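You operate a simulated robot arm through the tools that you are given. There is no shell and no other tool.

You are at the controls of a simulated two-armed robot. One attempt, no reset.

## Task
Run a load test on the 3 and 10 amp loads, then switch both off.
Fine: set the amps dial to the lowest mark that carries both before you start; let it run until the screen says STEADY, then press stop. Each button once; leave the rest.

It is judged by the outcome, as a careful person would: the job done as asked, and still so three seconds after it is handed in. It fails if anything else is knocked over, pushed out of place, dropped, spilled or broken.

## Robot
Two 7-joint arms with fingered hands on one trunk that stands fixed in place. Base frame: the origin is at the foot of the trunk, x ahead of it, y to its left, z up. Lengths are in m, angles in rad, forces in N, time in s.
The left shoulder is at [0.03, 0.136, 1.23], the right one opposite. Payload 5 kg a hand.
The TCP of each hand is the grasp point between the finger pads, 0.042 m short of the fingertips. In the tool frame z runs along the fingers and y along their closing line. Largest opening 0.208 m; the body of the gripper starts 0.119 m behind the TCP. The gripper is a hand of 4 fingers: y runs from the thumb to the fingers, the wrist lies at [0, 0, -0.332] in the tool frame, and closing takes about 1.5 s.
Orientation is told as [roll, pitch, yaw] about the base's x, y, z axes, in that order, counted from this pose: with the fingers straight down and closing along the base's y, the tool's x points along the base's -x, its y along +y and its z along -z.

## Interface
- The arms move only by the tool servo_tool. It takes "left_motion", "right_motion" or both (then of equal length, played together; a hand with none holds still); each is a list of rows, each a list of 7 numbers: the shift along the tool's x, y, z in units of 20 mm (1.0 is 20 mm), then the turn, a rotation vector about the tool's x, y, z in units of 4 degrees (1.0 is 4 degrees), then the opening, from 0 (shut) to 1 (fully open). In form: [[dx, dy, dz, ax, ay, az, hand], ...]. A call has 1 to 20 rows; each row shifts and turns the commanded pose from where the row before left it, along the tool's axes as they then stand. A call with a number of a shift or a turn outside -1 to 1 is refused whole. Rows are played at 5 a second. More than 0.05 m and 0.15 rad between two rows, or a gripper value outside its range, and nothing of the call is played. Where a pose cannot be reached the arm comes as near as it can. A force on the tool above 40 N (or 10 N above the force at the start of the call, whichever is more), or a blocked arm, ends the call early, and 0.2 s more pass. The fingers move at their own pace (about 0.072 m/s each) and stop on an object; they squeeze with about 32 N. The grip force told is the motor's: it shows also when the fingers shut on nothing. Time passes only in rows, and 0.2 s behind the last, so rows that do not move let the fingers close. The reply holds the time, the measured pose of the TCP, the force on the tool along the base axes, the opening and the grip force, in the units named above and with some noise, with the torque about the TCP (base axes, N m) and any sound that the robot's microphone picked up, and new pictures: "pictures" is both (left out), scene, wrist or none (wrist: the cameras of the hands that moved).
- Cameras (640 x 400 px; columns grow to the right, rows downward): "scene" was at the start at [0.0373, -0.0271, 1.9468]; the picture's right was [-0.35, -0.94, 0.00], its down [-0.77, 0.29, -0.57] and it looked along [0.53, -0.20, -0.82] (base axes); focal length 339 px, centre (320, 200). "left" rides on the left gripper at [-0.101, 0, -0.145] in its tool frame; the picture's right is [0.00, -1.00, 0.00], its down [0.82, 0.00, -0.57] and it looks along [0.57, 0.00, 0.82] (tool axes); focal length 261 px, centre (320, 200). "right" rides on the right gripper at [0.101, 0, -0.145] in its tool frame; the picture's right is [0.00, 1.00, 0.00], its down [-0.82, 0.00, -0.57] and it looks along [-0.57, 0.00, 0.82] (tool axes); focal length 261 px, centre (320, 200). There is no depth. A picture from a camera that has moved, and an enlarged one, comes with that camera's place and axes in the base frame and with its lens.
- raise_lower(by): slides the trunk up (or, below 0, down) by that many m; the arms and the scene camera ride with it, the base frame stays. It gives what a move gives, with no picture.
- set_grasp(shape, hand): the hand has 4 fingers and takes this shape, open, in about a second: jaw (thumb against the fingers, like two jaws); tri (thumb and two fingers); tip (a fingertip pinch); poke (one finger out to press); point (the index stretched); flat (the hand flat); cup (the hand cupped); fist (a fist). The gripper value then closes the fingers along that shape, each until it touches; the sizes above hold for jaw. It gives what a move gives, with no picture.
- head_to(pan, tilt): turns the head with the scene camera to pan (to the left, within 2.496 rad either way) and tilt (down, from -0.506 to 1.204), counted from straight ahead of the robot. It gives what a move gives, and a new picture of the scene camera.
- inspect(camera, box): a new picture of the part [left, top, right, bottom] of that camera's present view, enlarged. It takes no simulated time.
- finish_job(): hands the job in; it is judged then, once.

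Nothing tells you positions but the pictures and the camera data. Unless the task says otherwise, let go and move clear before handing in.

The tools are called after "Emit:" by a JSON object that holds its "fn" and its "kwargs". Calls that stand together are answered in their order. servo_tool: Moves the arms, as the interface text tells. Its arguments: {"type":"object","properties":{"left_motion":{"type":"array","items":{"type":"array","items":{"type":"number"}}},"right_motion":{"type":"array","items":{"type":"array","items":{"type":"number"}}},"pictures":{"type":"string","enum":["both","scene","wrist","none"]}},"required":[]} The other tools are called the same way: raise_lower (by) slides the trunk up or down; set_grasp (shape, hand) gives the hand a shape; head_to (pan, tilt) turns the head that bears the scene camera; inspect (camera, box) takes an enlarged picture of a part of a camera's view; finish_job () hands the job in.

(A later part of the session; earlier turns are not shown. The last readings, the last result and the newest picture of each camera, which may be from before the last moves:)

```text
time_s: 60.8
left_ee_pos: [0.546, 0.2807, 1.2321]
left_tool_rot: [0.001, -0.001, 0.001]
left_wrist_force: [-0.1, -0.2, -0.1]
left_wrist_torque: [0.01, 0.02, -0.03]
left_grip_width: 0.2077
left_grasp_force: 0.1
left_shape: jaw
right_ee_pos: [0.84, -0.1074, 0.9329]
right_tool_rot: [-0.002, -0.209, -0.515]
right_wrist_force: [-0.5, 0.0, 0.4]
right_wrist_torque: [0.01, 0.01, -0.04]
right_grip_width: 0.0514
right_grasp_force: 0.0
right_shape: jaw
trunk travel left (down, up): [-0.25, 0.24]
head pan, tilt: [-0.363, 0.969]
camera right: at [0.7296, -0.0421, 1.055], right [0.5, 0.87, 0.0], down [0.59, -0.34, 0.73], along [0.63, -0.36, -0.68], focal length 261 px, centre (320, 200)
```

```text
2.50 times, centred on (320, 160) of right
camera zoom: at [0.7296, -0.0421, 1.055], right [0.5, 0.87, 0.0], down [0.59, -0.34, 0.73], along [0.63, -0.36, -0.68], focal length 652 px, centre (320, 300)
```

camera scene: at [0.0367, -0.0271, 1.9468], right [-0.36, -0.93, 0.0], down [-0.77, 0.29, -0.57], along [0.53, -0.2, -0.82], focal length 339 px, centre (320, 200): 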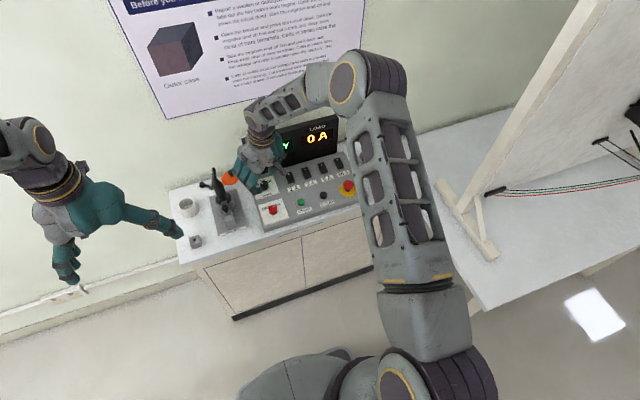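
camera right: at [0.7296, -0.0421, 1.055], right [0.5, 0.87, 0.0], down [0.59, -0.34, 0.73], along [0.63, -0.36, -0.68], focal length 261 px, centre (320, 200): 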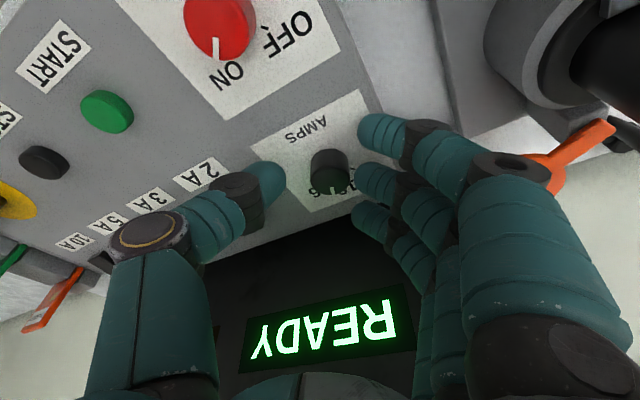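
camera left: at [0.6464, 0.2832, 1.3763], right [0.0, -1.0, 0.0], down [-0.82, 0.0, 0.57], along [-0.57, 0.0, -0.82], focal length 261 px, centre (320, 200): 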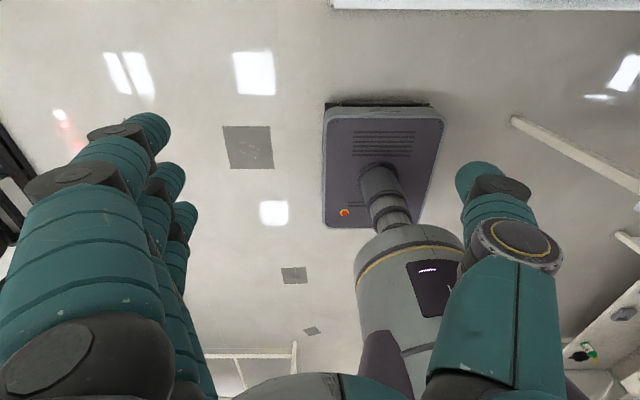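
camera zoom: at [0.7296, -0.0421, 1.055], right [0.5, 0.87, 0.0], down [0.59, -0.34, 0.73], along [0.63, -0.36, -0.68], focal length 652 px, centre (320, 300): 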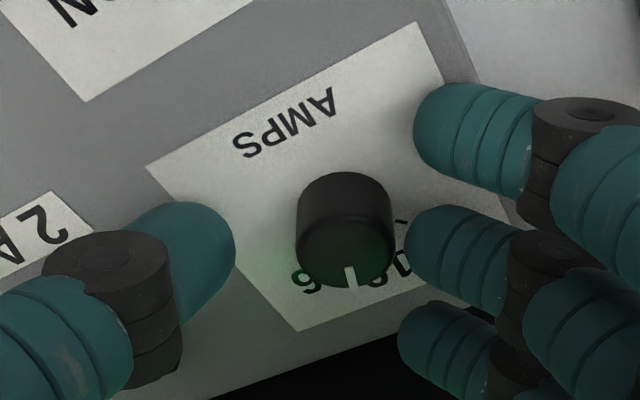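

The fingers are free of the knob. I look closer at the pointer.

Emit:
{"fn": "inspect", "kwargs": {"camera": "right", "box": [295, 130, 375, 210]}}

Emit:
{"fn": "inspect", "kwargs": {"camera": "scene", "box": [235, 160, 295, 205]}}

```text
5.00 times, centred on (335, 170) of right
camera zoom: at [0.7296, -0.0421, 1.055], right [0.5, 0.87, 0.0], down [0.59, -0.34, 0.73], along [0.63, -0.36, -0.68], focal length 1303 px, centre (245, 350)
```

zoom: 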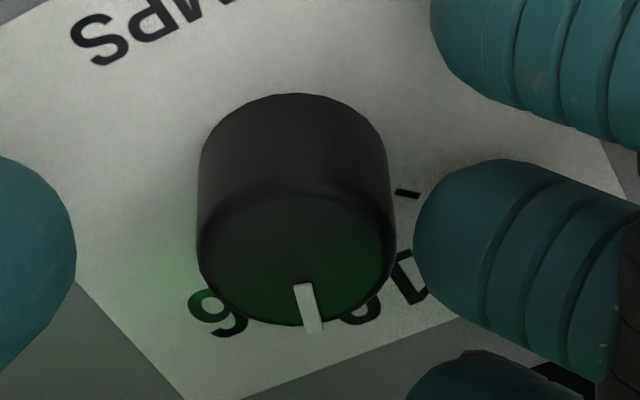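

```text
8.89 times, centred on (265, 182) of scene
camera zoom: at [0.0374, -0.0273, 1.9468], right [-0.36, -0.93, 0.0], down [-0.77, 0.29, -0.57], along [0.53, -0.2, -0.82], focal length 3016 px, centre (809, 356)
```

zoom: 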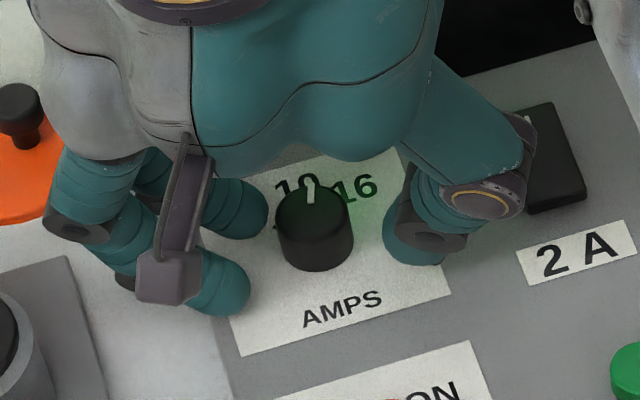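

The marks are 40° apart (6 at −40°, 10 at 0°, 16 at +40°); the pointer is now about 12° past 10, so about 28° remain. I centre the open fingers around the knob, lift 2 mm, and swing the hand back for a second grip.

Emit:
{"fn": "servo_tool", "kwargs": {"right_motion": [[0, 0.2, -0.05, 0, 0, 0, 0.25], [0, 0.2, -0.05, 0, 0, 0, 0.25], [0, -0.03, 0, -0.208, 0, -0.978, 0.25], [0, -0.03, 0, -0.208, 0, -0.978, 0.25], [0, -0.03, 0, -0.208, 0, -0.978, 0.25], [0, -0.03, 0, -0.208, 0, -0.978, 0.25], [0, -0.03, 0, -0.208, 0, -0.978, 0.25], [0, -0.03, 0, -0.208, 0, -0.978, 0.25], [0, -0.03, 0, -0.208, 0, -0.978, 0.25], [0, -0.03, 0, -0.208, 0, -0.978, 0.25], [0, -0.03, 0, -0.208, 0, -0.978, 0.25], [0, 0, 0, 0, 0, 0, 0.25]], "pictures": "wrist"}}

Emit:
{"fn": "inspect", "kwargs": {"camera": "right", "box": [200, 80, 440, 240]}}

Emit:
{"fn": "inspect", "kwargs": {"camera": "scene", "box": [235, 160, 295, 205]}}

```text
time_s: 63.4
left_ee_pos: [0.5463, 0.2832, 1.232]
left_tool_rot: [0.0, 0.0, -0.001]
left_wrist_force: [0.6, -0.1, -0.5]
left_wrist_torque: [0.03, 0.01, 0.0]
left_grip_width: 0.2077
left_grasp_force: 0.2
left_shape: jaw
right_ee_pos: [0.8435, -0.104, 0.935]
right_tool_rot: [0.0, -0.209, 0.113]
right_wrist_force: [-0.3, 0.0, -1.0]
right_wrist_torque: [-0.06, 0.03, 0.03]
right_grip_width: 0.0513
right_grasp_force: 0.1
right_shape: jaw
trunk travel left (down, up): [-0.25, 0.24]
head pan, tilt: [-0.363, 0.969]
camera right: at [0.716, -0.1171, 1.0572], right [-0.11, 0.99, 0.0], down [0.68, 0.07, 0.73], along [0.73, 0.08, -0.68], focal length 261 px, centre (320, 200)
```

right: 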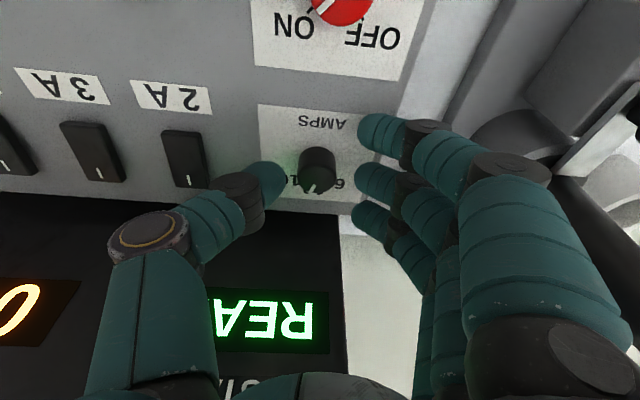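

```text
2.50 times, centred on (320, 160) of right
camera zoom: at [0.716, -0.1171, 1.0572], right [-0.11, 0.99, 0.0], down [0.68, 0.07, 0.73], along [0.73, 0.08, -0.68], focal length 652 px, centre (320, 300)
```

zoom: 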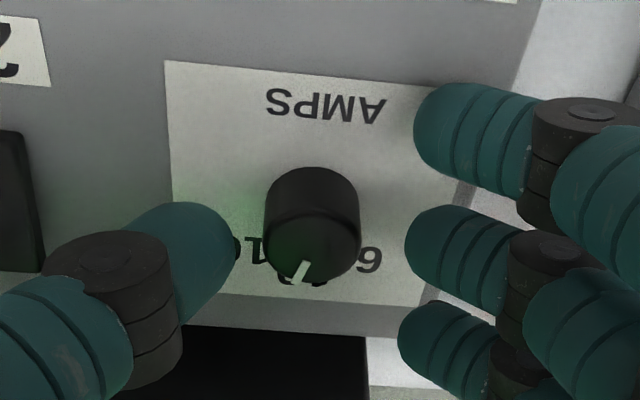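

```text
8.89 times, centred on (265, 182) of scene
camera zoom: at [0.0373, -0.0266, 1.9468], right [-0.35, -0.93, 0.0], down [-0.77, 0.29, -0.57], along [0.53, -0.2, -0.82], focal length 3016 px, centre (809, 356)
```

zoom: 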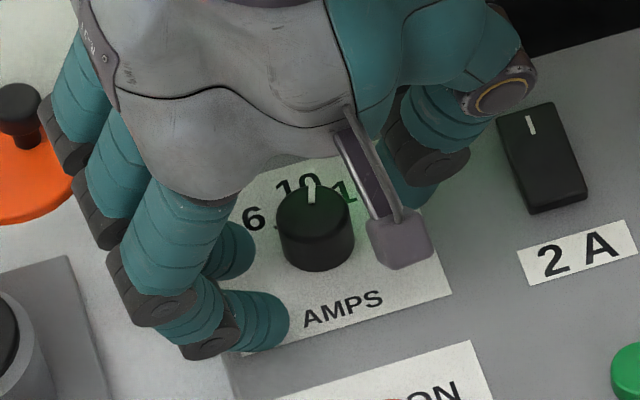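

Pointer still about 10° past 10. I shift the hand 5 mm to the thumb side, close on the knob again and turn about 20° clockwise first.

Emit:
{"fn": "servo_tool", "kwargs": {"right_motion": [[0, -0.25, 0, 0, 0, 0, 0.25], [0, 0, 0, 0, 0, 0, 0], [0, 0, 0, 0, 0, 0, 0], [0, 0, 0, 0, 0, 0, 0], [0, 0, 0, 0, 0, 0, 0], [0, 0, 0, 0, 0, 0, 0]], "pictures": "wrist"}}

Emit:
{"fn": "inspect", "kwargs": {"camera": "right", "box": [240, 100, 400, 200]}}

```text
time_s: 64.8
left_ee_pos: [0.5436, 0.2806, 1.2323]
left_tool_rot: [-0.001, -0.001, 0.001]
left_wrist_force: [0.0, 0.3, 0.1]
left_wrist_torque: [0.01, 0.0, 0.0]
left_grip_width: 0.2076
left_grasp_force: 0.2
left_shape: jaw
right_ee_pos: [0.8466, -0.1096, 0.9372]
right_tool_rot: [-0.002, -0.211, 0.11]
right_wrist_force: [1.3, -10.3, 16.5]
right_wrist_torque: [-0.55, -0.17, -0.09]
right_grip_width: 0.0044
right_grasp_force: 32.4
right_shape: jaw
trunk travel left (down, up): [-0.25, 0.24]
head pan, tilt: [-0.363, 0.969]
camera right: at [0.7172, -0.1234, 1.0587], right [-0.11, 0.99, 0.0], down [0.68, 0.07, 0.73], along [0.73, 0.08, -0.68], focal length 261 px, centre (320, 200)
```

right: 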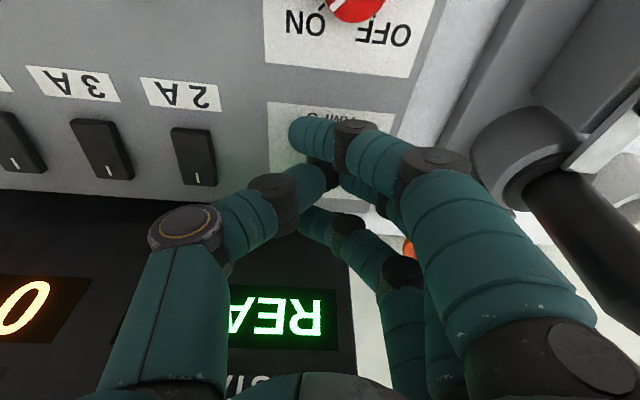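

```text
4.00 times, centred on (320, 150) of right
camera zoom: at [0.7172, -0.1234, 1.0587], right [-0.11, 0.99, 0.0], down [0.68, 0.07, 0.73], along [0.73, 0.08, -0.68], focal length 1043 px, centre (320, 400)
```

zoom: 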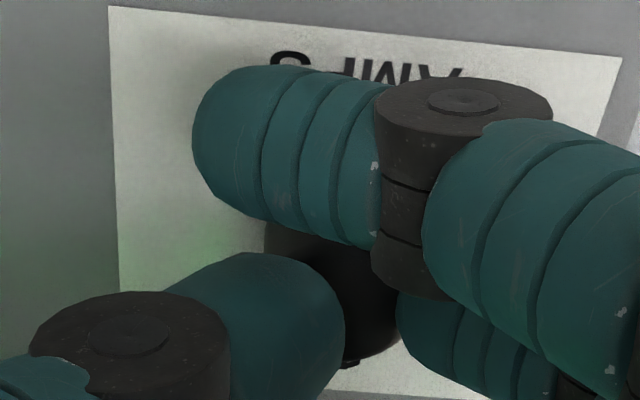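

The thumb seems to have slid up toward the knob's top edge. I reopen, lower about 2.5 mm, and close again.

Emit:
{"fn": "servo_tool", "kwargs": {"right_motion": [[0, 0, 0, 0, 0, 0, 0.25], [0, 0, 0, 0, 0, 0, 0.25], [0, 0, 0, 0, 0, 0, 0.25], [0.05, 0, 0.055, 0, 0, 0, 0.25], [0.05, 0, 0.055, 0, 0, 0, 0.25], [0, 0, 0, 0, 0, 0, 0.25]], "pictures": "wrist"}}

Emit:
{"fn": "inspect", "kwargs": {"camera": "right", "box": [200, 80, 440, 240]}}

```text
time_s: 66.2
left_ee_pos: [0.5457, 0.2828, 1.2327]
left_tool_rot: [0.002, 0.0, 0.001]
left_wrist_force: [-0.4, 0.0, -0.7]
left_wrist_torque: [-0.02, 0.01, -0.02]
left_grip_width: 0.2079
left_grasp_force: 0.0
left_shape: jaw
right_ee_pos: [0.8427, -0.1085, 0.933]
right_tool_rot: [0.0, -0.209, 0.114]
right_wrist_force: [0.3, 0.3, 0.1]
right_wrist_torque: [-0.03, 0.0, 0.01]
right_grip_width: 0.0515
right_grasp_force: 0.1
right_shape: jaw
trunk travel left (down, up): [-0.25, 0.24]
head pan, tilt: [-0.363, 0.969]
camera right: at [0.7149, -0.1217, 1.0543], right [-0.11, 0.99, 0.0], down [0.68, 0.07, 0.73], along [0.73, 0.08, -0.68], focal length 261 px, centre (320, 200)
```

right: 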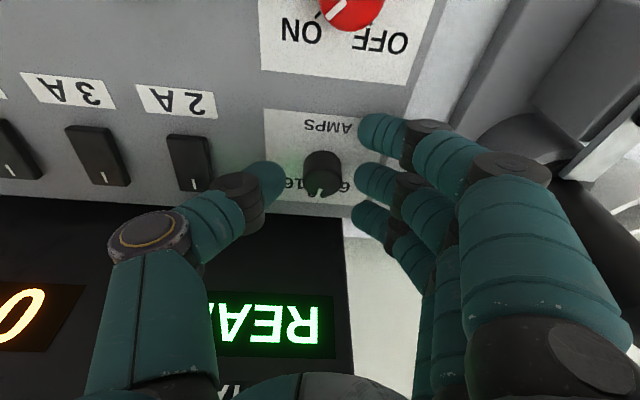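

```text
2.50 times, centred on (320, 160) of right
camera zoom: at [0.7149, -0.1217, 1.0543], right [-0.11, 0.99, 0.0], down [0.68, 0.07, 0.73], along [0.73, 0.08, -0.68], focal length 652 px, centre (320, 300)
```

zoom: 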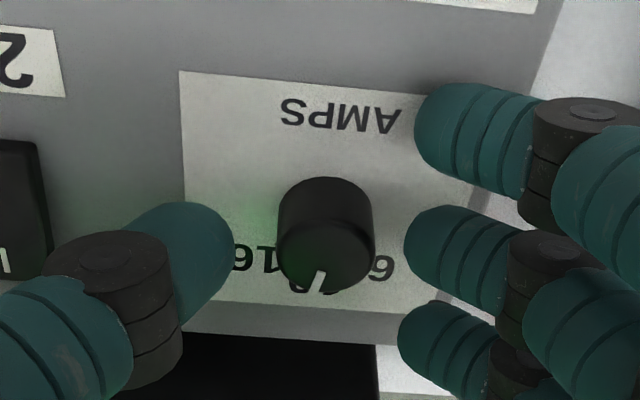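

Emit:
{"fn": "servo_tool", "kwargs": {"right_motion": [[0, 0, 0, 0, 0, 0, 0], [0, 0, 0, 0, 0, 0, 0], [0, 0, 0, 0, 0, 0, 0], [0, -0.1, 0, 0, 0, 0, 0], [0, -0.1, 0, 0, 0, 0, 0], [0, 0, 0, 0, 0, 0, 0]], "pictures": "none"}}

Emit:
{"fn": "inspect", "kwargs": {"camera": "right", "box": [240, 100, 400, 200]}}

```text
time_s: 67.6
left_ee_pos: [0.5462, 0.2824, 1.2325]
left_tool_rot: [0.0, -0.001, 0.0]
left_wrist_force: [0.0, -0.9, 0.3]
left_wrist_torque: [0.01, -0.01, -0.01]
left_grip_width: 0.2078
left_grasp_force: 0.1
left_shape: jaw
right_ee_pos: [0.8422, -0.1125, 0.9324]
right_tool_rot: [0.001, -0.209, 0.115]
right_wrist_force: [-1.6, -5.3, 4.9]
right_wrist_torque: [-0.04, 0.01, -0.03]
right_grip_width: 0.006
right_grasp_force: 32.1
right_shape: jaw
trunk travel left (down, up): [-0.25, 0.24]
head pan, tilt: [-0.363, 0.969]
```

```text
4.00 times, centred on (320, 150) of right
camera zoom: at [0.715, -0.1264, 1.0544], right [-0.11, 0.99, 0.0], down [0.68, 0.07, 0.73], along [0.73, 0.08, -0.68], focal length 1043 px, centre (320, 400)
```

zoom: 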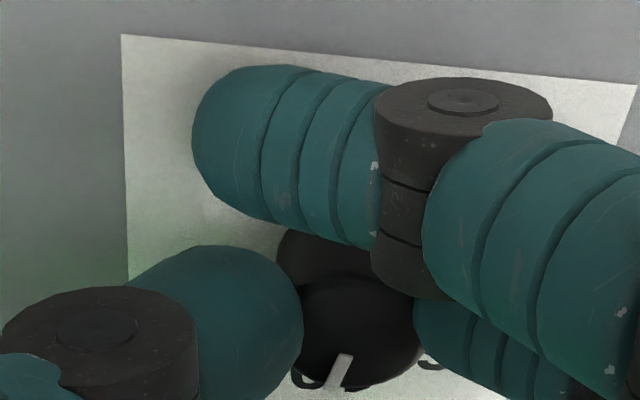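

Good grip, like the first. I turn 28° clockwise and check the pointer against the 16 mark.

Emit:
{"fn": "servo_tool", "kwargs": {"right_motion": [[0.017, 0.033, 0, 0.208, 0, 0.978, 0], [0.017, 0.033, 0, 0.208, 0, 0.978, 0], [0.017, 0.033, 0, 0.208, 0, 0.978, 0], [0.017, 0.033, 0, 0.208, 0, 0.978, 0], [0.017, 0.033, 0, 0.208, 0, 0.978, 0], [0.017, 0.033, 0, 0.208, 0, 0.978, 0], [0.017, 0.033, 0, 0.208, 0, 0.978, 0]], "pictures": "none"}}

Emit:
{"fn": "inspect", "kwargs": {"camera": "right", "box": [240, 100, 400, 200]}}

Emit:
{"fn": "inspect", "kwargs": {"camera": "scene", "box": [235, 160, 295, 205]}}

```text
time_s: 69.2
left_ee_pos: [0.545, 0.2824, 1.233]
left_tool_rot: [0.0, 0.0, 0.0]
left_wrist_force: [-1.2, 0.2, -0.1]
left_wrist_torque: [-0.02, 0.0, 0.0]
left_grip_width: 0.2076
left_grasp_force: 0.0
left_shape: jaw
right_ee_pos: [0.8412, -0.1072, 0.932]
right_tool_rot: [0.003, -0.209, -0.377]
right_wrist_force: [-7.7, 0.1, 7.0]
right_wrist_torque: [0.14, 0.09, 0.02]
right_grip_width: 0.0061
right_grasp_force: 32.2
right_shape: jaw
trunk travel left (down, up): [-0.25, 0.24]
head pan, tilt: [-0.363, 0.969]
```

```text
4.00 times, centred on (320, 150) of right
camera zoom: at [0.721, -0.0589, 1.0545], right [0.37, 0.93, 0.0], down [0.63, -0.26, 0.73], along [0.68, -0.27, -0.68], focal length 1043 px, centre (320, 400)
```

zoom: 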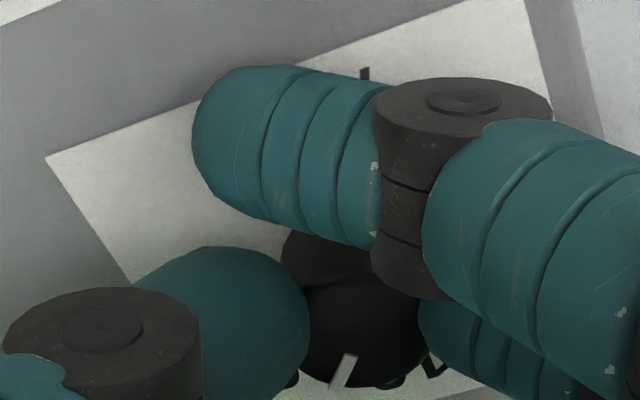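

```text
8.89 times, centred on (265, 182) of scene
camera zoom: at [0.0357, -0.0265, 1.9469], right [-0.36, -0.93, 0.0], down [-0.77, 0.29, -0.57], along [0.53, -0.2, -0.82], focal length 3016 px, centre (809, 356)
```

zoom: 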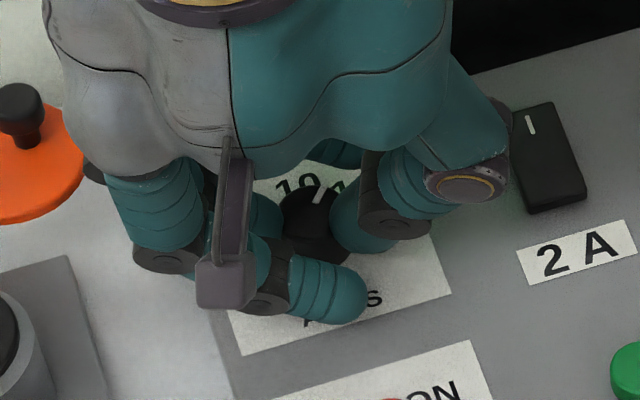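

The pointer now looks near the 16 mark. I open the fingers and check it free.

Emit:
{"fn": "servo_tool", "kwargs": {"right_motion": [[0, 0, 0, 0, 0, 0, 0.25], [0, 0, 0, 0, 0, 0, 0.25], [0, 0, 0, 0, 0, 0, 0.25], [0, 0, 0, 0, 0, 0, 0.25]], "pictures": "none"}}

Emit:
{"fn": "inspect", "kwargs": {"camera": "right", "box": [270, 110, 390, 210]}}

Emit:
{"fn": "inspect", "kwargs": {"camera": "scene", "box": [235, 160, 295, 205]}}

```text
time_s: 70.2
left_ee_pos: [0.5465, 0.2838, 1.2308]
left_tool_rot: [0.0, 0.0, 0.0]
left_wrist_force: [0.3, -0.3, -0.1]
left_wrist_torque: [0.02, 0.0, 0.03]
left_grip_width: 0.2078
left_grasp_force: 0.0
left_shape: jaw
right_ee_pos: [0.8422, -0.1088, 0.9329]
right_tool_rot: [0.001, -0.209, -0.376]
right_wrist_force: [-0.1, -0.2, -0.3]
right_wrist_torque: [-0.02, 0.02, 0.0]
right_grip_width: 0.0513
right_grasp_force: 0.1
right_shape: jaw
trunk travel left (down, up): [-0.25, 0.24]
head pan, tilt: [-0.363, 0.969]
```

```text
4.00 times, centred on (330, 160) of right
camera zoom: at [0.7223, -0.0598, 1.054], right [0.37, 0.93, 0.0], down [0.63, -0.26, 0.73], along [0.68, -0.27, -0.68], focal length 1043 px, centre (280, 360)
```

zoom: 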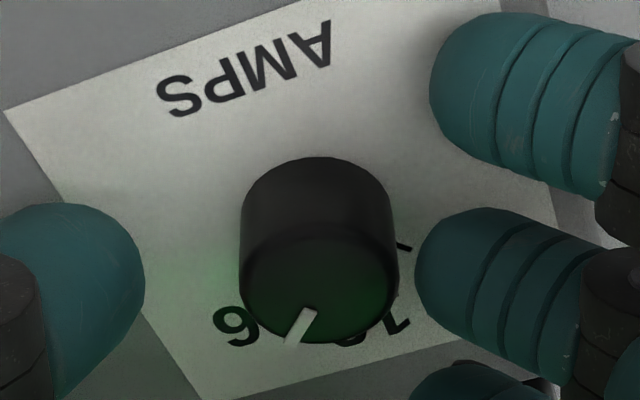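

```text
8.89 times, centred on (265, 182) of scene
camera zoom: at [0.0373, -0.0271, 1.9468], right [-0.36, -0.93, 0.0], down [-0.77, 0.29, -0.57], along [0.53, -0.2, -0.82], focal length 3016 px, centre (809, 356)
```

zoom: 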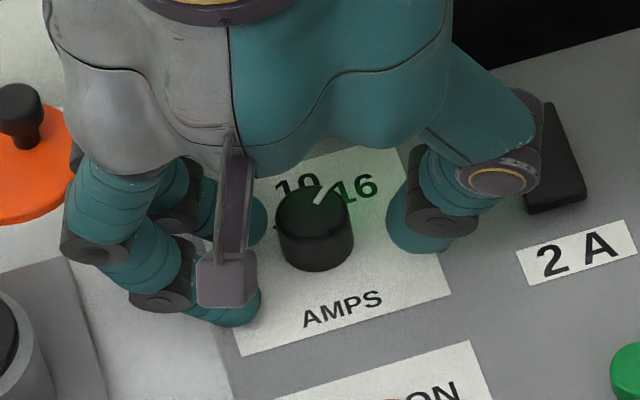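

The pointer seems to be at 16. I lift the hand straight up and back to view the dial unobstructed.

Emit:
{"fn": "servo_tool", "kwargs": {"right_motion": [[-0.208, 0, -0.978, 0, 0, 0, 0.25], [-0.208, 0, -0.978, 0, 0, 0, 0.25], [-0.208, 0, -0.978, 0, 0, 0, 0.25], [-0.208, 0, -0.978, 0, 0, 0, 0.25], [-0.208, 0, -0.978, 0, 0, 0, 0.25], [-0.208, 0, -0.978, 0, 0, 0, 0.25], [-0.208, 0, -0.978, 0, 0, 0, 0.25], [-0.208, 0, -0.978, 0, 0, 0, 0.25], [0, 0, 0, 0, 0, 0, 0.25]], "pictures": "wrist"}}

Emit:
{"fn": "inspect", "kwargs": {"camera": "right", "box": [280, 60, 400, 160]}}

Emit:
{"fn": "inspect", "kwargs": {"camera": "scene", "box": [235, 160, 295, 205]}}

```text
time_s: 72.2
left_ee_pos: [0.546, 0.2819, 1.2315]
left_tool_rot: [0.0, -0.001, -0.001]
left_wrist_force: [0.4, -0.5, -0.6]
left_wrist_torque: [0.0, 0.05, 0.01]
left_grip_width: 0.208
left_grasp_force: 0.0
left_shape: jaw
right_ee_pos: [0.8426, -0.1082, 1.0919]
right_tool_rot: [0.003, -0.208, -0.375]
right_wrist_force: [0.6, -0.1, 0.0]
right_wrist_torque: [0.0, 0.04, 0.02]
right_grip_width: 0.0516
right_grasp_force: 0.0
right_shape: jaw
trunk travel left (down, up): [-0.25, 0.24]
head pan, tilt: [-0.363, 0.969]
camera right: at [0.7228, -0.0599, 1.2144], right [0.37, 0.93, 0.0], down [0.64, -0.26, 0.73], along [0.68, -0.27, -0.68], focal length 261 px, centre (320, 200)
```

right: 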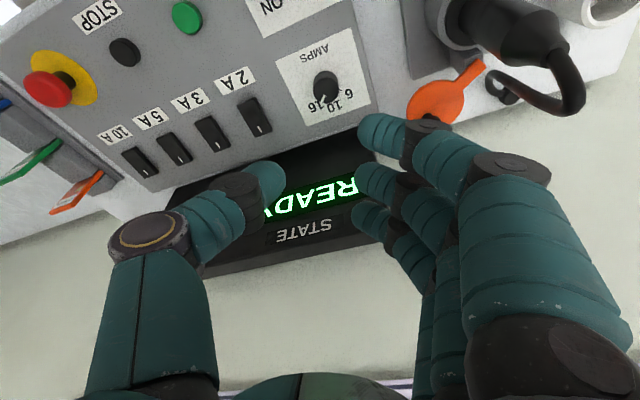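

```text
4.00 times, centred on (340, 110) of right
camera zoom: at [0.7228, -0.0599, 1.2144], right [0.37, 0.93, 0.0], down [0.64, -0.26, 0.73], along [0.68, -0.27, -0.68], focal length 1043 px, centre (240, 560)
```

zoom: 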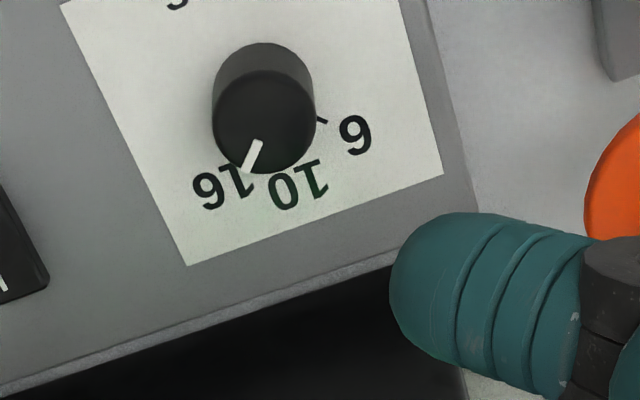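

```text
8.89 times, centred on (265, 182) of scene
camera zoom: at [0.0381, -0.027, 1.9467], right [-0.36, -0.93, 0.0], down [-0.77, 0.29, -0.57], along [0.53, -0.2, -0.82], focal length 3016 px, centre (809, 356)
```

zoom: 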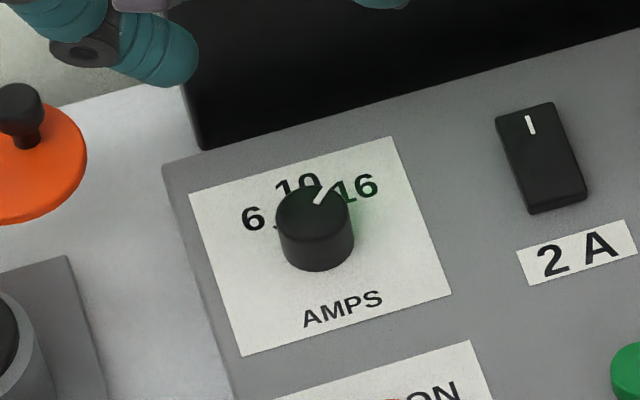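

The pointer stands at the 16 mark. Now I move the hand back to a clear spot and turn it for pressing with the stretched index (yaw −90°, leaned back).

Emit:
{"fn": "servo_tool", "kwargs": {"right_motion": [[0.46, -0.99, -0.334, 0, 0, 0, 0.25], [0.46, -0.99, -0.334, 0, 0, 0, 0.25], [0.46, -0.99, -0.334, 0, 0, 0, 0.25], [0.46, -0.99, -0.334, 0, 0, 0, 0.25], [0.46, -0.99, -0.334, 0, 0, 0, 0.25], [0.46, -0.99, -0.334, 0, 0, 0, 0.25], [0.46, -0.99, -0.334, 0, 0, 0, 0.25], [0.46, -0.99, -0.334, 0, 0, 0, 0.25], [0.46, -0.99, -0.334, 0, 0, 0, 0.25], [0.46, -0.99, -0.334, 0, 0, 0, 0.25], [0.46, -0.99, -0.334, 0, 0, 0, 0.25], [0.46, -0.99, -0.334, 0, 0, 0, 0.25], [0.46, -0.99, -0.334, 0, 0, 0, 0.25], [0, 0, 0, 0, 1, 0, 0.25], [0, 0, 0, 0, 1, 0, 0.25], [0, 0, 0, 0, 1, 0, 0.25]], "pictures": "none"}}

Emit:
{"fn": "servo_tool", "kwargs": {"right_motion": [[0, 0, 0, 0, 0, 1, 0.25], [0, 0, 0, 0, 0, 1, 0.25], [0, 0, 0, 0, 0, 1, 0.25], [0, 0, 0, 0, 0, 1, 0.25], [0, 0, 0, 0, 0, 1, 0.25], [0, 0, 0, 0, 0, 1, 0.25], [0, 0, 0, 0, 0, 1, 0.25], [0, 0, 0, 0, 0, 1, 0.25], [0, 0, 0, 0, 0, 1, 0.25], [0, 0, 0, 0, 0, 1, 0.25], [0, 0, 0, 0, 0, 1, 0.25], [0, 0, 0, 0, 0, 1, 0.25], [0, 0, 0, 0, 0, 1, 0.25], [0, 0, 0, 0, 0, 1, 0.25], [0, 0, 0, 0, 0, 1, 0.25], [0, 0, 0, 0, 0, 1, 0.25], [0, 0, 0, 0, 0, 1, 0.25], [0, 0, 0, 0, 0, 0.125, 0.25]], "pictures": "none"}}

Emit:
{"fn": "set_grasp", "kwargs": {"shape": "point", "hand": "right"}}

Emit:
{"fn": "servo_tool", "kwargs": {"right_motion": [[0, 0, 0, -1, 0, 0, 1], [0, 0, 0, -1, 0, 0, 1], [0, 0, 0, -1, 0, 0, 1], [0, 0, 0, -1, 0, 0, 1], [0, 0, 0, -1, 0, 0, 1], [0, 0, 0, -1, 0, 0, 1], [0, 0, 0, -1, 0, 0, 1], [0, 0, 0, -1, 0, 0, 1], [0, 0, 0, -1, 0, 0, 1], [0, 0, 0, -1, 0, 0, 1], [0, 0, 0, -1, 0, 0, 1], [0, 0, 0, -0.25, 0, 0, 1], [0, 0, 0, 0, 0, 0, 1]], "pictures": "both"}}

```text
time_s: 75.6
left_ee_pos: [0.5466, 0.2821, 1.2314]
left_tool_rot: [0.0, 0.001, 0.001]
left_wrist_force: [0.3, 0.7, -0.5]
left_wrist_torque: [0.0, 0.06, 0.01]
left_grip_width: 0.2079
left_grasp_force: 0.0
left_shape: jaw
right_ee_pos: [0.6226, -0.2984, 1.1533]
right_tool_rot: [0.001, 0.002, -0.376]
right_wrist_force: [-0.1, -0.4, 0.3]
right_wrist_torque: [0.03, 0.06, -0.01]
right_grip_width: 0.0515
right_grasp_force: 0.1
right_shape: jaw
trunk travel left (down, up): [-0.25, 0.24]
head pan, tilt: [-0.363, 0.969]
```

```text
time_s: 79.4
left_ee_pos: [0.5457, 0.2828, 1.2314]
left_tool_rot: [-0.001, -0.001, 0.001]
left_wrist_force: [0.1, -0.1, -0.5]
left_wrist_torque: [0.03, 0.0, -0.01]
left_grip_width: 0.208
left_grasp_force: 0.1
left_shape: jaw
right_ee_pos: [0.6227, -0.299, 1.1536]
right_tool_rot: [0.0, 0.002, -1.573]
right_wrist_force: [0.2, -0.3, -0.7]
right_wrist_torque: [0.02, 0.0, 0.02]
right_grip_width: 0.0516
right_grasp_force: 0.1
right_shape: jaw
trunk travel left (down, up): [-0.25, 0.24]
head pan, tilt: [-0.363, 0.969]
```

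```text
time_s: 80.3
left_ee_pos: [0.5459, 0.2833, 1.2323]
left_tool_rot: [0.0, -0.001, 0.001]
left_wrist_force: [-0.2, 0.6, 0.3]
left_wrist_torque: [0.02, 0.0, -0.01]
left_grip_width: 0.2079
left_grasp_force: 0.1
left_shape: jaw
right_ee_pos: [0.6221, -0.2984, 1.1538]
right_tool_rot: [0.0, 0.002, -1.57]
right_wrist_force: [-0.5, -1.0, 0.6]
right_wrist_torque: [0.02, -0.17, -0.02]
right_grip_width: 0.2014
right_grasp_force: 0.1
right_shape: point
trunk travel left (down, up): [-0.25, 0.24]
head pan, tilt: [-0.363, 0.969]
```

```text
time_s: 83.1
left_ee_pos: [0.5466, 0.2832, 1.2318]
left_tool_rot: [-0.001, 0.0, 0.0]
left_wrist_force: [0.2, 0.5, -0.3]
left_wrist_torque: [-0.01, 0.02, 0.02]
left_grip_width: 0.2078
left_grasp_force: 0.0
left_shape: jaw
right_ee_pos: [0.6218, -0.2987, 1.1524]
right_tool_rot: [0.786, 0.0, -1.573]
right_wrist_force: [0.4, 0.4, 0.3]
right_wrist_torque: [0.01, -0.07, 0.0]
right_grip_width: 0.2017
right_grasp_force: 0.0
right_shape: point
trunk travel left (down, up): [-0.25, 0.24]
head pan, tilt: [-0.363, 0.969]
camera scene: at [0.0373, -0.0268, 1.9468], right [-0.36, -0.93, 0.0], down [-0.77, 0.29, -0.57], along [0.53, -0.2, -0.82], focal length 339 px, centre (320, 200)
camera right: at [0.5201, -0.1966, 1.2569], right [0.71, -0.01, 0.71], down [-0.41, -0.82, 0.4], along [0.58, -0.57, -0.58], focal length 261 px, centre (320, 200)
```

scene: 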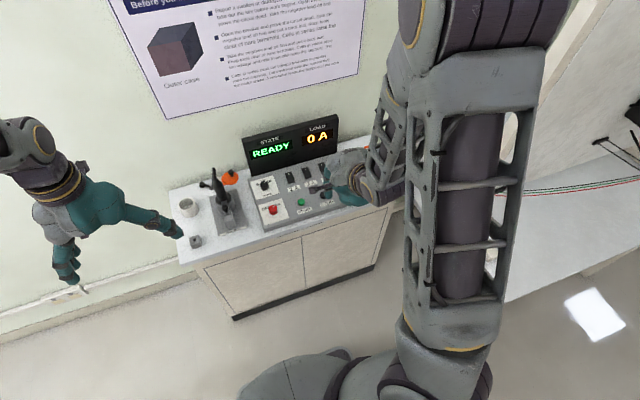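
right: 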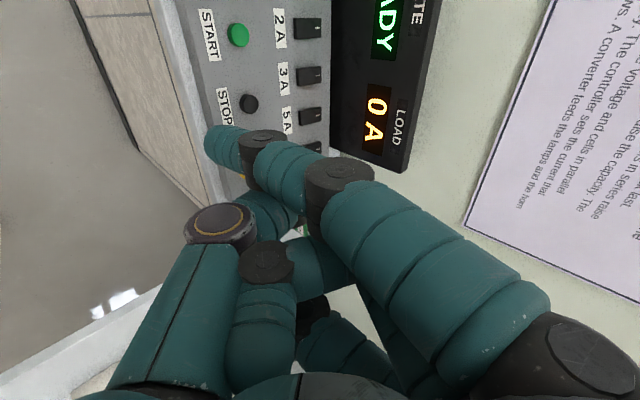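

The index is stretched out downward now. I zoom both views to locate its tip precisely.

Emit:
{"fn": "inspect", "kwargs": {"camera": "scene", "box": [280, 130, 400, 220]}}

Emit:
{"fn": "inspect", "kwargs": {"camera": "right", "box": [160, 90, 360, 220]}}

```text
4.44 times, centred on (340, 175) of scene
camera zoom: at [0.0373, -0.0268, 1.9468], right [-0.36, -0.93, 0.0], down [-0.77, 0.29, -0.57], along [0.53, -0.2, -0.82], focal length 1508 px, centre (231, 311)
```

zoom: 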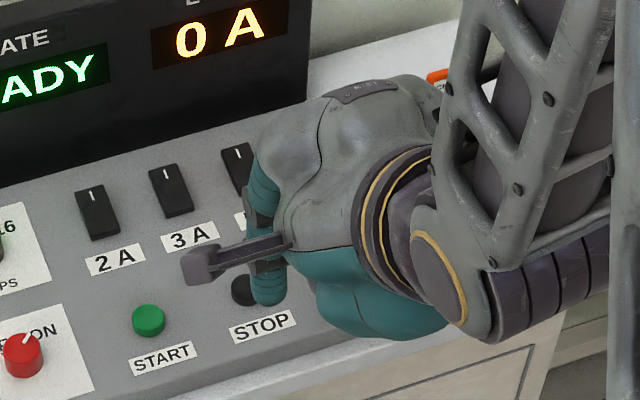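

```text
3.08 times, centred on (260, 155) of right
camera zoom: at [0.5201, -0.1966, 1.2569], right [0.71, -0.01, 0.71], down [-0.41, -0.82, 0.4], along [0.58, -0.57, -0.58], focal length 802 px, centre (505, 338)
```

zoom: 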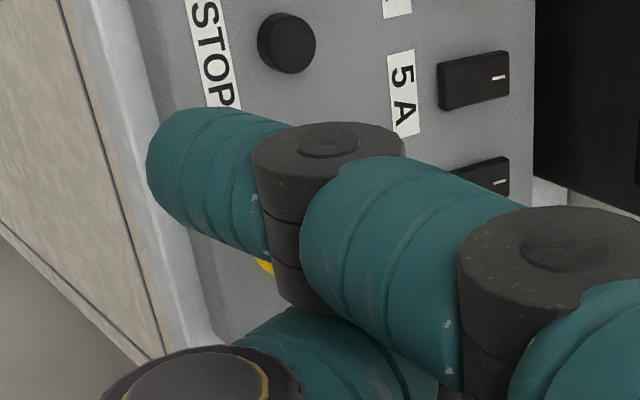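

The index tip sits about 39 mm left of, 41 mm behind and 54 mm below the TCP here, and its last segment slants a little. I move forward at safe height, lean further to 60° so the fingertip is vertical, and swing to yaw −135° so the rest of the hand stays left/near of the fingertip (clear of screen and cards).

Emit:
{"fn": "servo_tool", "kwargs": {"right_motion": [[-0.167, 0.503, 0.896, 0, 0, 0, 1], [-0.167, 0.503, 0.896, 0, 0, 0, 1], [-0.167, 0.503, 0.896, 0, 0, 0, 1], [-0.167, 0.503, 0.896, 0, 0, 0, 1], [-0.167, 0.503, 0.896, 0, 0, 0, 1], [-0.167, 0.503, 0.896, 0, 0, 0, 1], [-0.167, 0.503, 0.896, 0, 0, 0, 1], [-0.167, 0.503, 0.896, 0, 0, 0, 1], [-0.167, 0.503, 0.896, 0, 0, 0, 1], [0, 0, 0, -1, 0, 0, 1], [0, 0, 0, -1, 0, 0, 1], [0, 0, 0, -1, 0, 0, 1], [0, 0, 0, -0.75, 0, 0, 1]], "pictures": "scene"}}

Emit:
{"fn": "servo_tool", "kwargs": {"right_motion": [[0, 0, 0, 0, -0.866, 0.5, 1], [0, 0, 0, 0, -0.866, 0.5, 1], [0, 0, 0, 0, -0.866, 0.5, 1], [0, 0, 0, 0, -0.866, 0.5, 1], [0, 0, 0, 0, -0.866, 0.5, 1], [0, 0, 0, 0, -0.866, 0.5, 1], [0, 0, 0, 0, -0.866, 0.5, 1], [0, 0, 0, 0, -0.866, 0.5, 1], [0, 0, 0, 0, -0.866, 0.5, 1], [0, 0, 0, 0, -0.866, 0.5, 1], [0, 0, 0, 0, -0.866, 0.5, 1], [0, 0, 0, 0, -0.216, 0.125, 1], [0, 0, 0, 0, 0, 0, 1]], "pictures": "both"}}

```text
time_s: 85.9
left_ee_pos: [0.5462, 0.2808, 1.232]
left_tool_rot: [0.0, 0.0, 0.001]
left_wrist_force: [-0.1, -0.6, 1.2]
left_wrist_torque: [0.03, 0.02, -0.02]
left_grip_width: 0.2078
left_grasp_force: 0.0
left_shape: jaw
right_ee_pos: [0.8001, -0.3291, 1.1031]
right_tool_rot: [1.049, 0.002, -1.57]
right_wrist_force: [-0.2, 0.0, -0.2]
right_wrist_torque: [0.03, -0.03, 0.07]
right_grip_width: 0.2018
right_grasp_force: 0.0
right_shape: point
trunk travel left (down, up): [-0.25, 0.24]
head pan, tilt: [-0.363, 0.969]
camera scene: at [0.0376, -0.0274, 1.9468], right [-0.36, -0.93, 0.0], down [-0.77, 0.29, -0.57], along [0.53, -0.2, -0.82], focal length 339 px, centre (320, 200)
```

scene: 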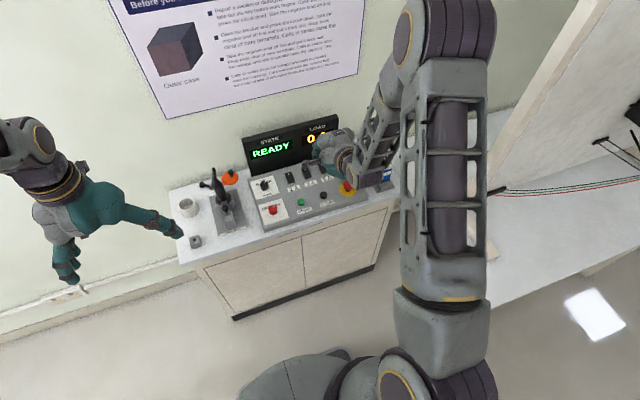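

```text
time_s: 88.7
left_ee_pos: [0.5459, 0.2823, 1.2317]
left_tool_rot: [-0.001, 0.0, -0.001]
left_wrist_force: [-0.3, 0.1, 0.2]
left_wrist_torque: [-0.01, 0.06, -0.01]
left_grip_width: 0.2079
left_grasp_force: 0.0
left_shape: jaw
right_ee_pos: [0.8001, -0.3276, 1.1032]
right_tool_rot: [1.046, 0.001, -2.357]
right_wrist_force: [0.7, 0.4, 0.3]
right_wrist_torque: [-0.05, -0.03, 0.0]
right_grip_width: 0.2019
right_grasp_force: 0.0
right_shape: point
trunk travel left (down, up): [-0.25, 0.24]
head pan, tilt: [-0.363, 0.969]
camera scene: at [0.0373, -0.0267, 1.9468], right [-0.35, -0.93, 0.0], down [-0.77, 0.29, -0.57], along [0.53, -0.2, -0.82], focal length 339 px, centre (320, 200)
camera right: at [0.7834, -0.1671, 1.1773], right [0.35, -0.36, 0.87], down [-0.93, -0.23, 0.28], along [0.1, -0.91, -0.41], focal length 261 px, centre (320, 200)
```

scene: 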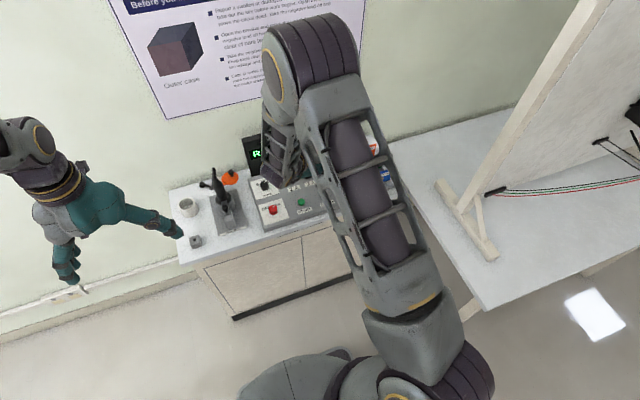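
right: 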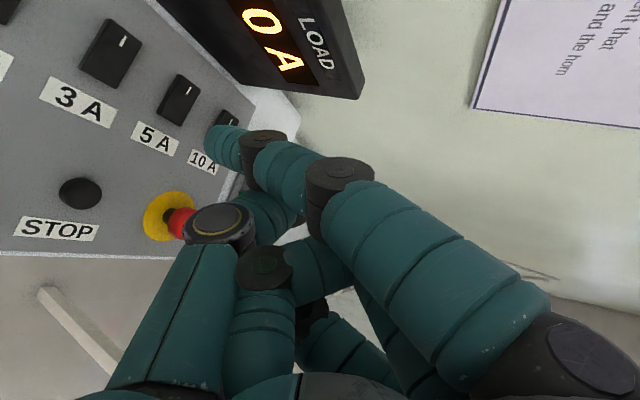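

The wrist camera gives an oblique view of the switches; I zoom in to see which end of the rockers is up.

Emit:
{"fn": "inspect", "kwargs": {"camera": "right", "box": [40, 0, 260, 200]}}

Emit:
{"fn": "inspect", "kwargs": {"camera": "right", "box": [60, 0, 160, 100]}}

```text
2.00 times, centred on (150, 100) of right
camera zoom: at [0.7834, -0.1671, 1.1773], right [0.35, -0.36, 0.87], down [-0.93, -0.23, 0.28], along [0.1, -0.91, -0.41], focal length 521 px, centre (660, 400)
```

zoom: 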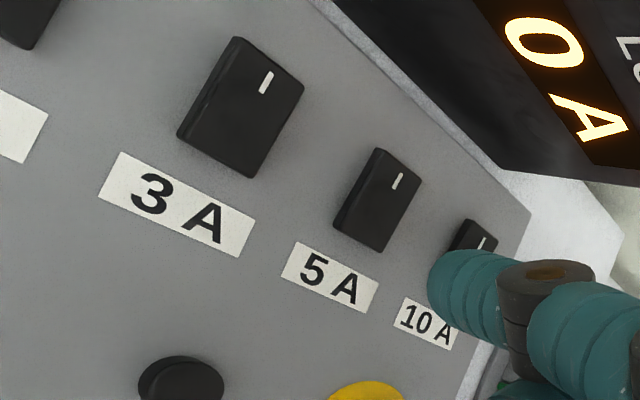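

```text
4.00 times, centred on (110, 50) of right
camera zoom: at [0.7834, -0.1671, 1.1773], right [0.35, -0.36, 0.87], down [-0.93, -0.23, 0.28], along [0.1, -0.91, -0.41], focal length 1043 px, centre (1160, 800)
```

zoom: 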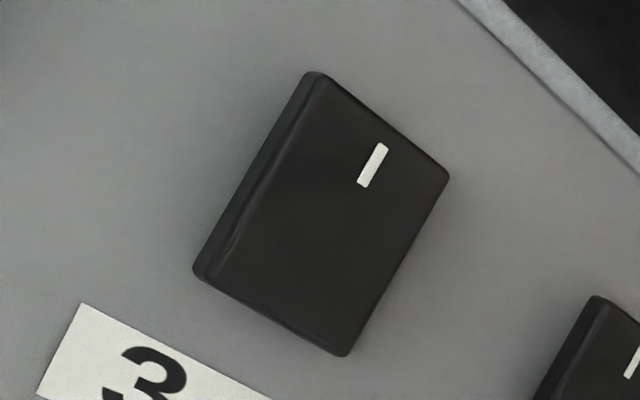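

The marked far end of the rockers stands up, so they are off and pressing the far end switches on. 3A centre is about (0.859, −0.280), its mark at (0.873, −0.281). I bring the fingertip to about 3 cm above the marked end of 3A.

Emit:
{"fn": "servo_tool", "kwargs": {"right_motion": [[0.397, -0.646, 0.832, 0, 0, 0, 1], [0.397, -0.646, 0.832, 0, 0, 0, 1], [0.397, -0.646, 0.832, 0, 0, 0, 1], [0.397, -0.646, 0.832, 0, 0, 0, 1], [0.397, -0.646, 0.832, 0, 0, 0, 1], [0.397, -0.646, 0.832, 0, 0, 0, 1], [0, 0, 0, 0, 0, 0, 1]], "pictures": "both"}}

Emit:
{"fn": "inspect", "kwargs": {"camera": "right", "box": [160, 60, 320, 180]}}

```text
time_s: 90.3
left_ee_pos: [0.5461, 0.2825, 1.2327]
left_tool_rot: [-0.001, 0.0, 0.002]
left_wrist_force: [-1.2, 0.6, 0.1]
left_wrist_torque: [-0.01, -0.07, 0.01]
left_grip_width: 0.2079
left_grasp_force: 0.0
left_shape: jaw
right_ee_pos: [0.8668, -0.3261, 0.9869]
right_tool_rot: [1.047, 0.001, -2.357]
right_wrist_force: [-0.6, 0.4, 1.3]
right_wrist_torque: [-0.02, -0.07, 0.06]
right_grip_width: 0.2018
right_grasp_force: 0.1
right_shape: point
trunk travel left (down, up): [-0.25, 0.24]
head pan, tilt: [-0.363, 0.969]
camera scene: at [0.0362, -0.0269, 1.9469], right [-0.36, -0.93, 0.0], down [-0.77, 0.29, -0.57], along [0.53, -0.2, -0.82], focal length 339 px, centre (320, 200)
camera right: at [0.8495, -0.1667, 1.0607], right [0.35, -0.36, 0.87], down [-0.93, -0.23, 0.28], along [0.1, -0.91, -0.41], focal length 261 px, centre (320, 200)
```

scene: 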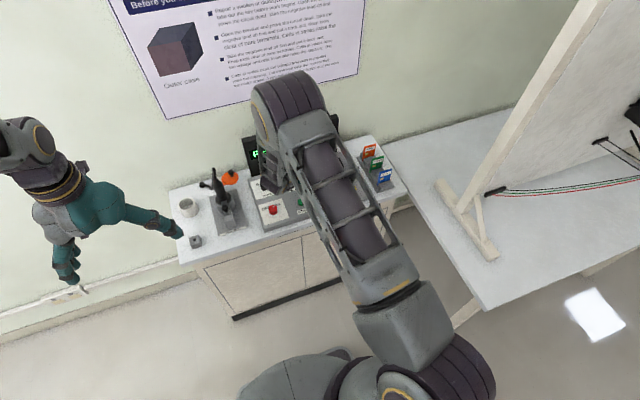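
right: 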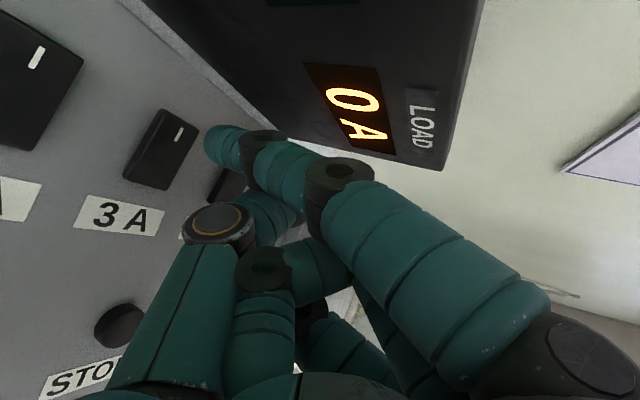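

```text
3.33 times, centred on (240, 120) of right
camera zoom: at [0.8495, -0.1667, 1.0607], right [0.35, -0.36, 0.87], down [-0.93, -0.23, 0.28], along [0.1, -0.91, -0.41], focal length 869 px, centre (587, 467)
```

zoom: 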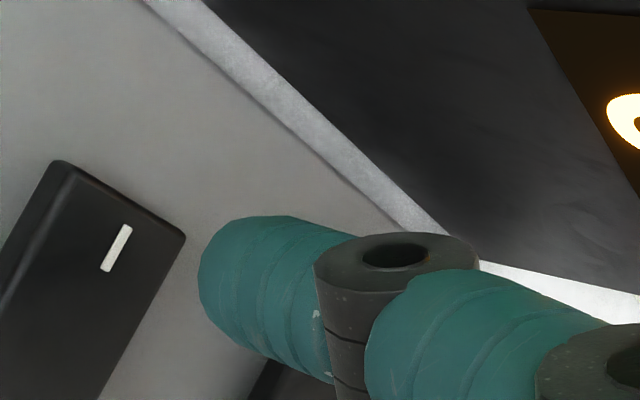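

By the view, straight down from here lands on the 3A mark. I go down in small steps, 30 mm first.

Emit:
{"fn": "servo_tool", "kwargs": {"right_motion": [[0, -0.2165, 0.125, 0, 0, 0, 1], [0, -0.2165, 0.125, 0, 0, 0, 1], [0, -0.2165, 0.125, 0, 0, 0, 1], [0, -0.2165, 0.125, 0, 0, 0, 1], [0, -0.2165, 0.125, 0, 0, 0, 1], [0, 0, 0, 0, 0, 0, 1]], "pictures": "wrist"}}

Emit:
{"fn": "inspect", "kwargs": {"camera": "right", "box": [160, 60, 320, 180]}}

```text
time_s: 91.7
left_ee_pos: [0.5455, 0.2827, 1.2319]
left_tool_rot: [0.001, 0.001, 0.0]
left_wrist_force: [0.0, 0.7, 0.2]
left_wrist_torque: [0.02, 0.03, 0.01]
left_grip_width: 0.2076
left_grasp_force: 0.0
left_shape: jaw
right_ee_pos: [0.8666, -0.3276, 0.9609]
right_tool_rot: [1.046, 0.001, -2.354]
right_wrist_force: [0.5, -1.1, 0.8]
right_wrist_torque: [-0.02, -0.08, 0.0]
right_grip_width: 0.2014
right_grasp_force: 0.0
right_shape: point
trunk travel left (down, up): [-0.25, 0.24]
head pan, tilt: [-0.363, 0.969]
camera right: at [0.8498, -0.1666, 1.0351], right [0.35, -0.36, 0.87], down [-0.93, -0.23, 0.28], along [0.1, -0.91, -0.41], focal length 261 px, centre (320, 200)
```

right: 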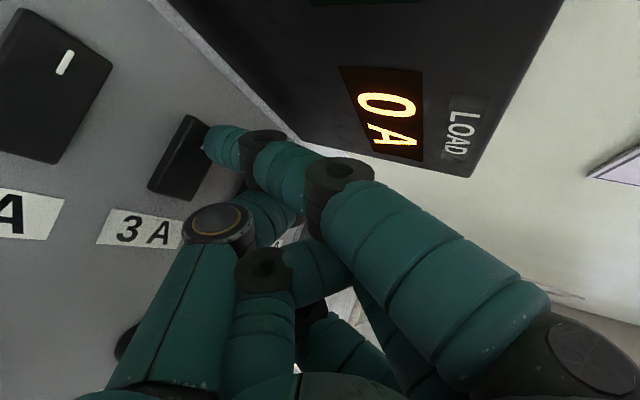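

```text
3.33 times, centred on (240, 120) of right
camera zoom: at [0.8498, -0.1666, 1.0351], right [0.35, -0.36, 0.87], down [-0.93, -0.23, 0.28], along [0.1, -0.91, -0.41], focal length 869 px, centre (587, 467)
```

zoom: 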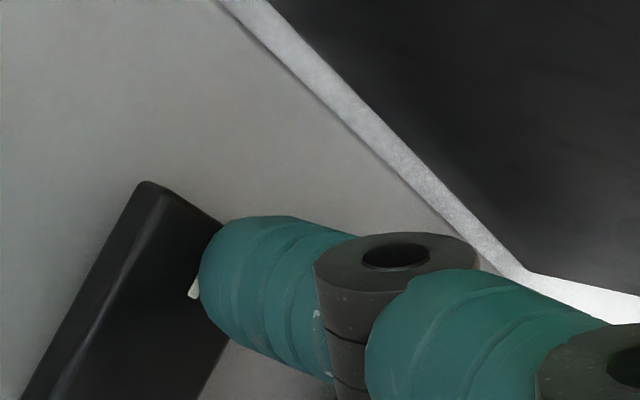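

The tip is just over the 3A mark, no contact yet. I press on in 3 mm steps.

Emit:
{"fn": "servo_tool", "kwargs": {"right_motion": [[0, -0.13, 0.075, 0, 0, 0, 1], [0, -0.13, 0.075, 0, 0, 0, 1], [0, -0.13, 0.075, 0, 0, 0, 1], [0, -0.13, 0.075, 0, 0, 0, 1]], "pictures": "wrist"}}

Emit:
{"fn": "inspect", "kwargs": {"camera": "right", "box": [160, 60, 320, 180]}}

```text
time_s: 92.7
left_ee_pos: [0.5434, 0.2834, 1.2324]
left_tool_rot: [-0.001, -0.002, 0.001]
left_wrist_force: [0.1, 0.1, 0.2]
left_wrist_torque: [0.0, -0.02, -0.01]
left_grip_width: 0.2079
left_grasp_force: 0.0
left_shape: jaw
right_ee_pos: [0.8663, -0.3278, 0.9533]
right_tool_rot: [1.049, 0.004, -2.353]
right_wrist_force: [-4.6, 3.9, 25.5]
right_wrist_torque: [1.19, -0.01, 0.26]
right_grip_width: 0.0002
right_grasp_force: 0.1
right_shape: point
trunk travel left (down, up): [-0.25, 0.24]
head pan, tilt: [-0.363, 0.969]
camera right: at [0.8489, -0.1661, 1.0265], right [0.35, -0.36, 0.87], down [-0.93, -0.23, 0.28], along [0.1, -0.91, -0.41], focal length 261 px, centre (320, 200)
```

right: 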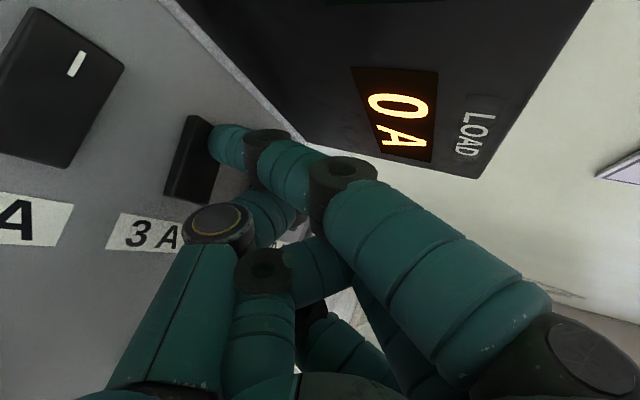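

```text
3.33 times, centred on (240, 120) of right
camera zoom: at [0.8489, -0.1661, 1.0265], right [0.35, -0.36, 0.87], down [-0.93, -0.23, 0.28], along [0.1, -0.91, -0.41], focal length 869 px, centre (587, 467)
```

zoom: 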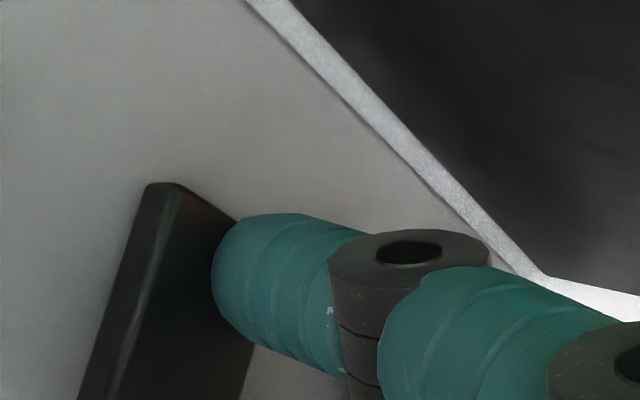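

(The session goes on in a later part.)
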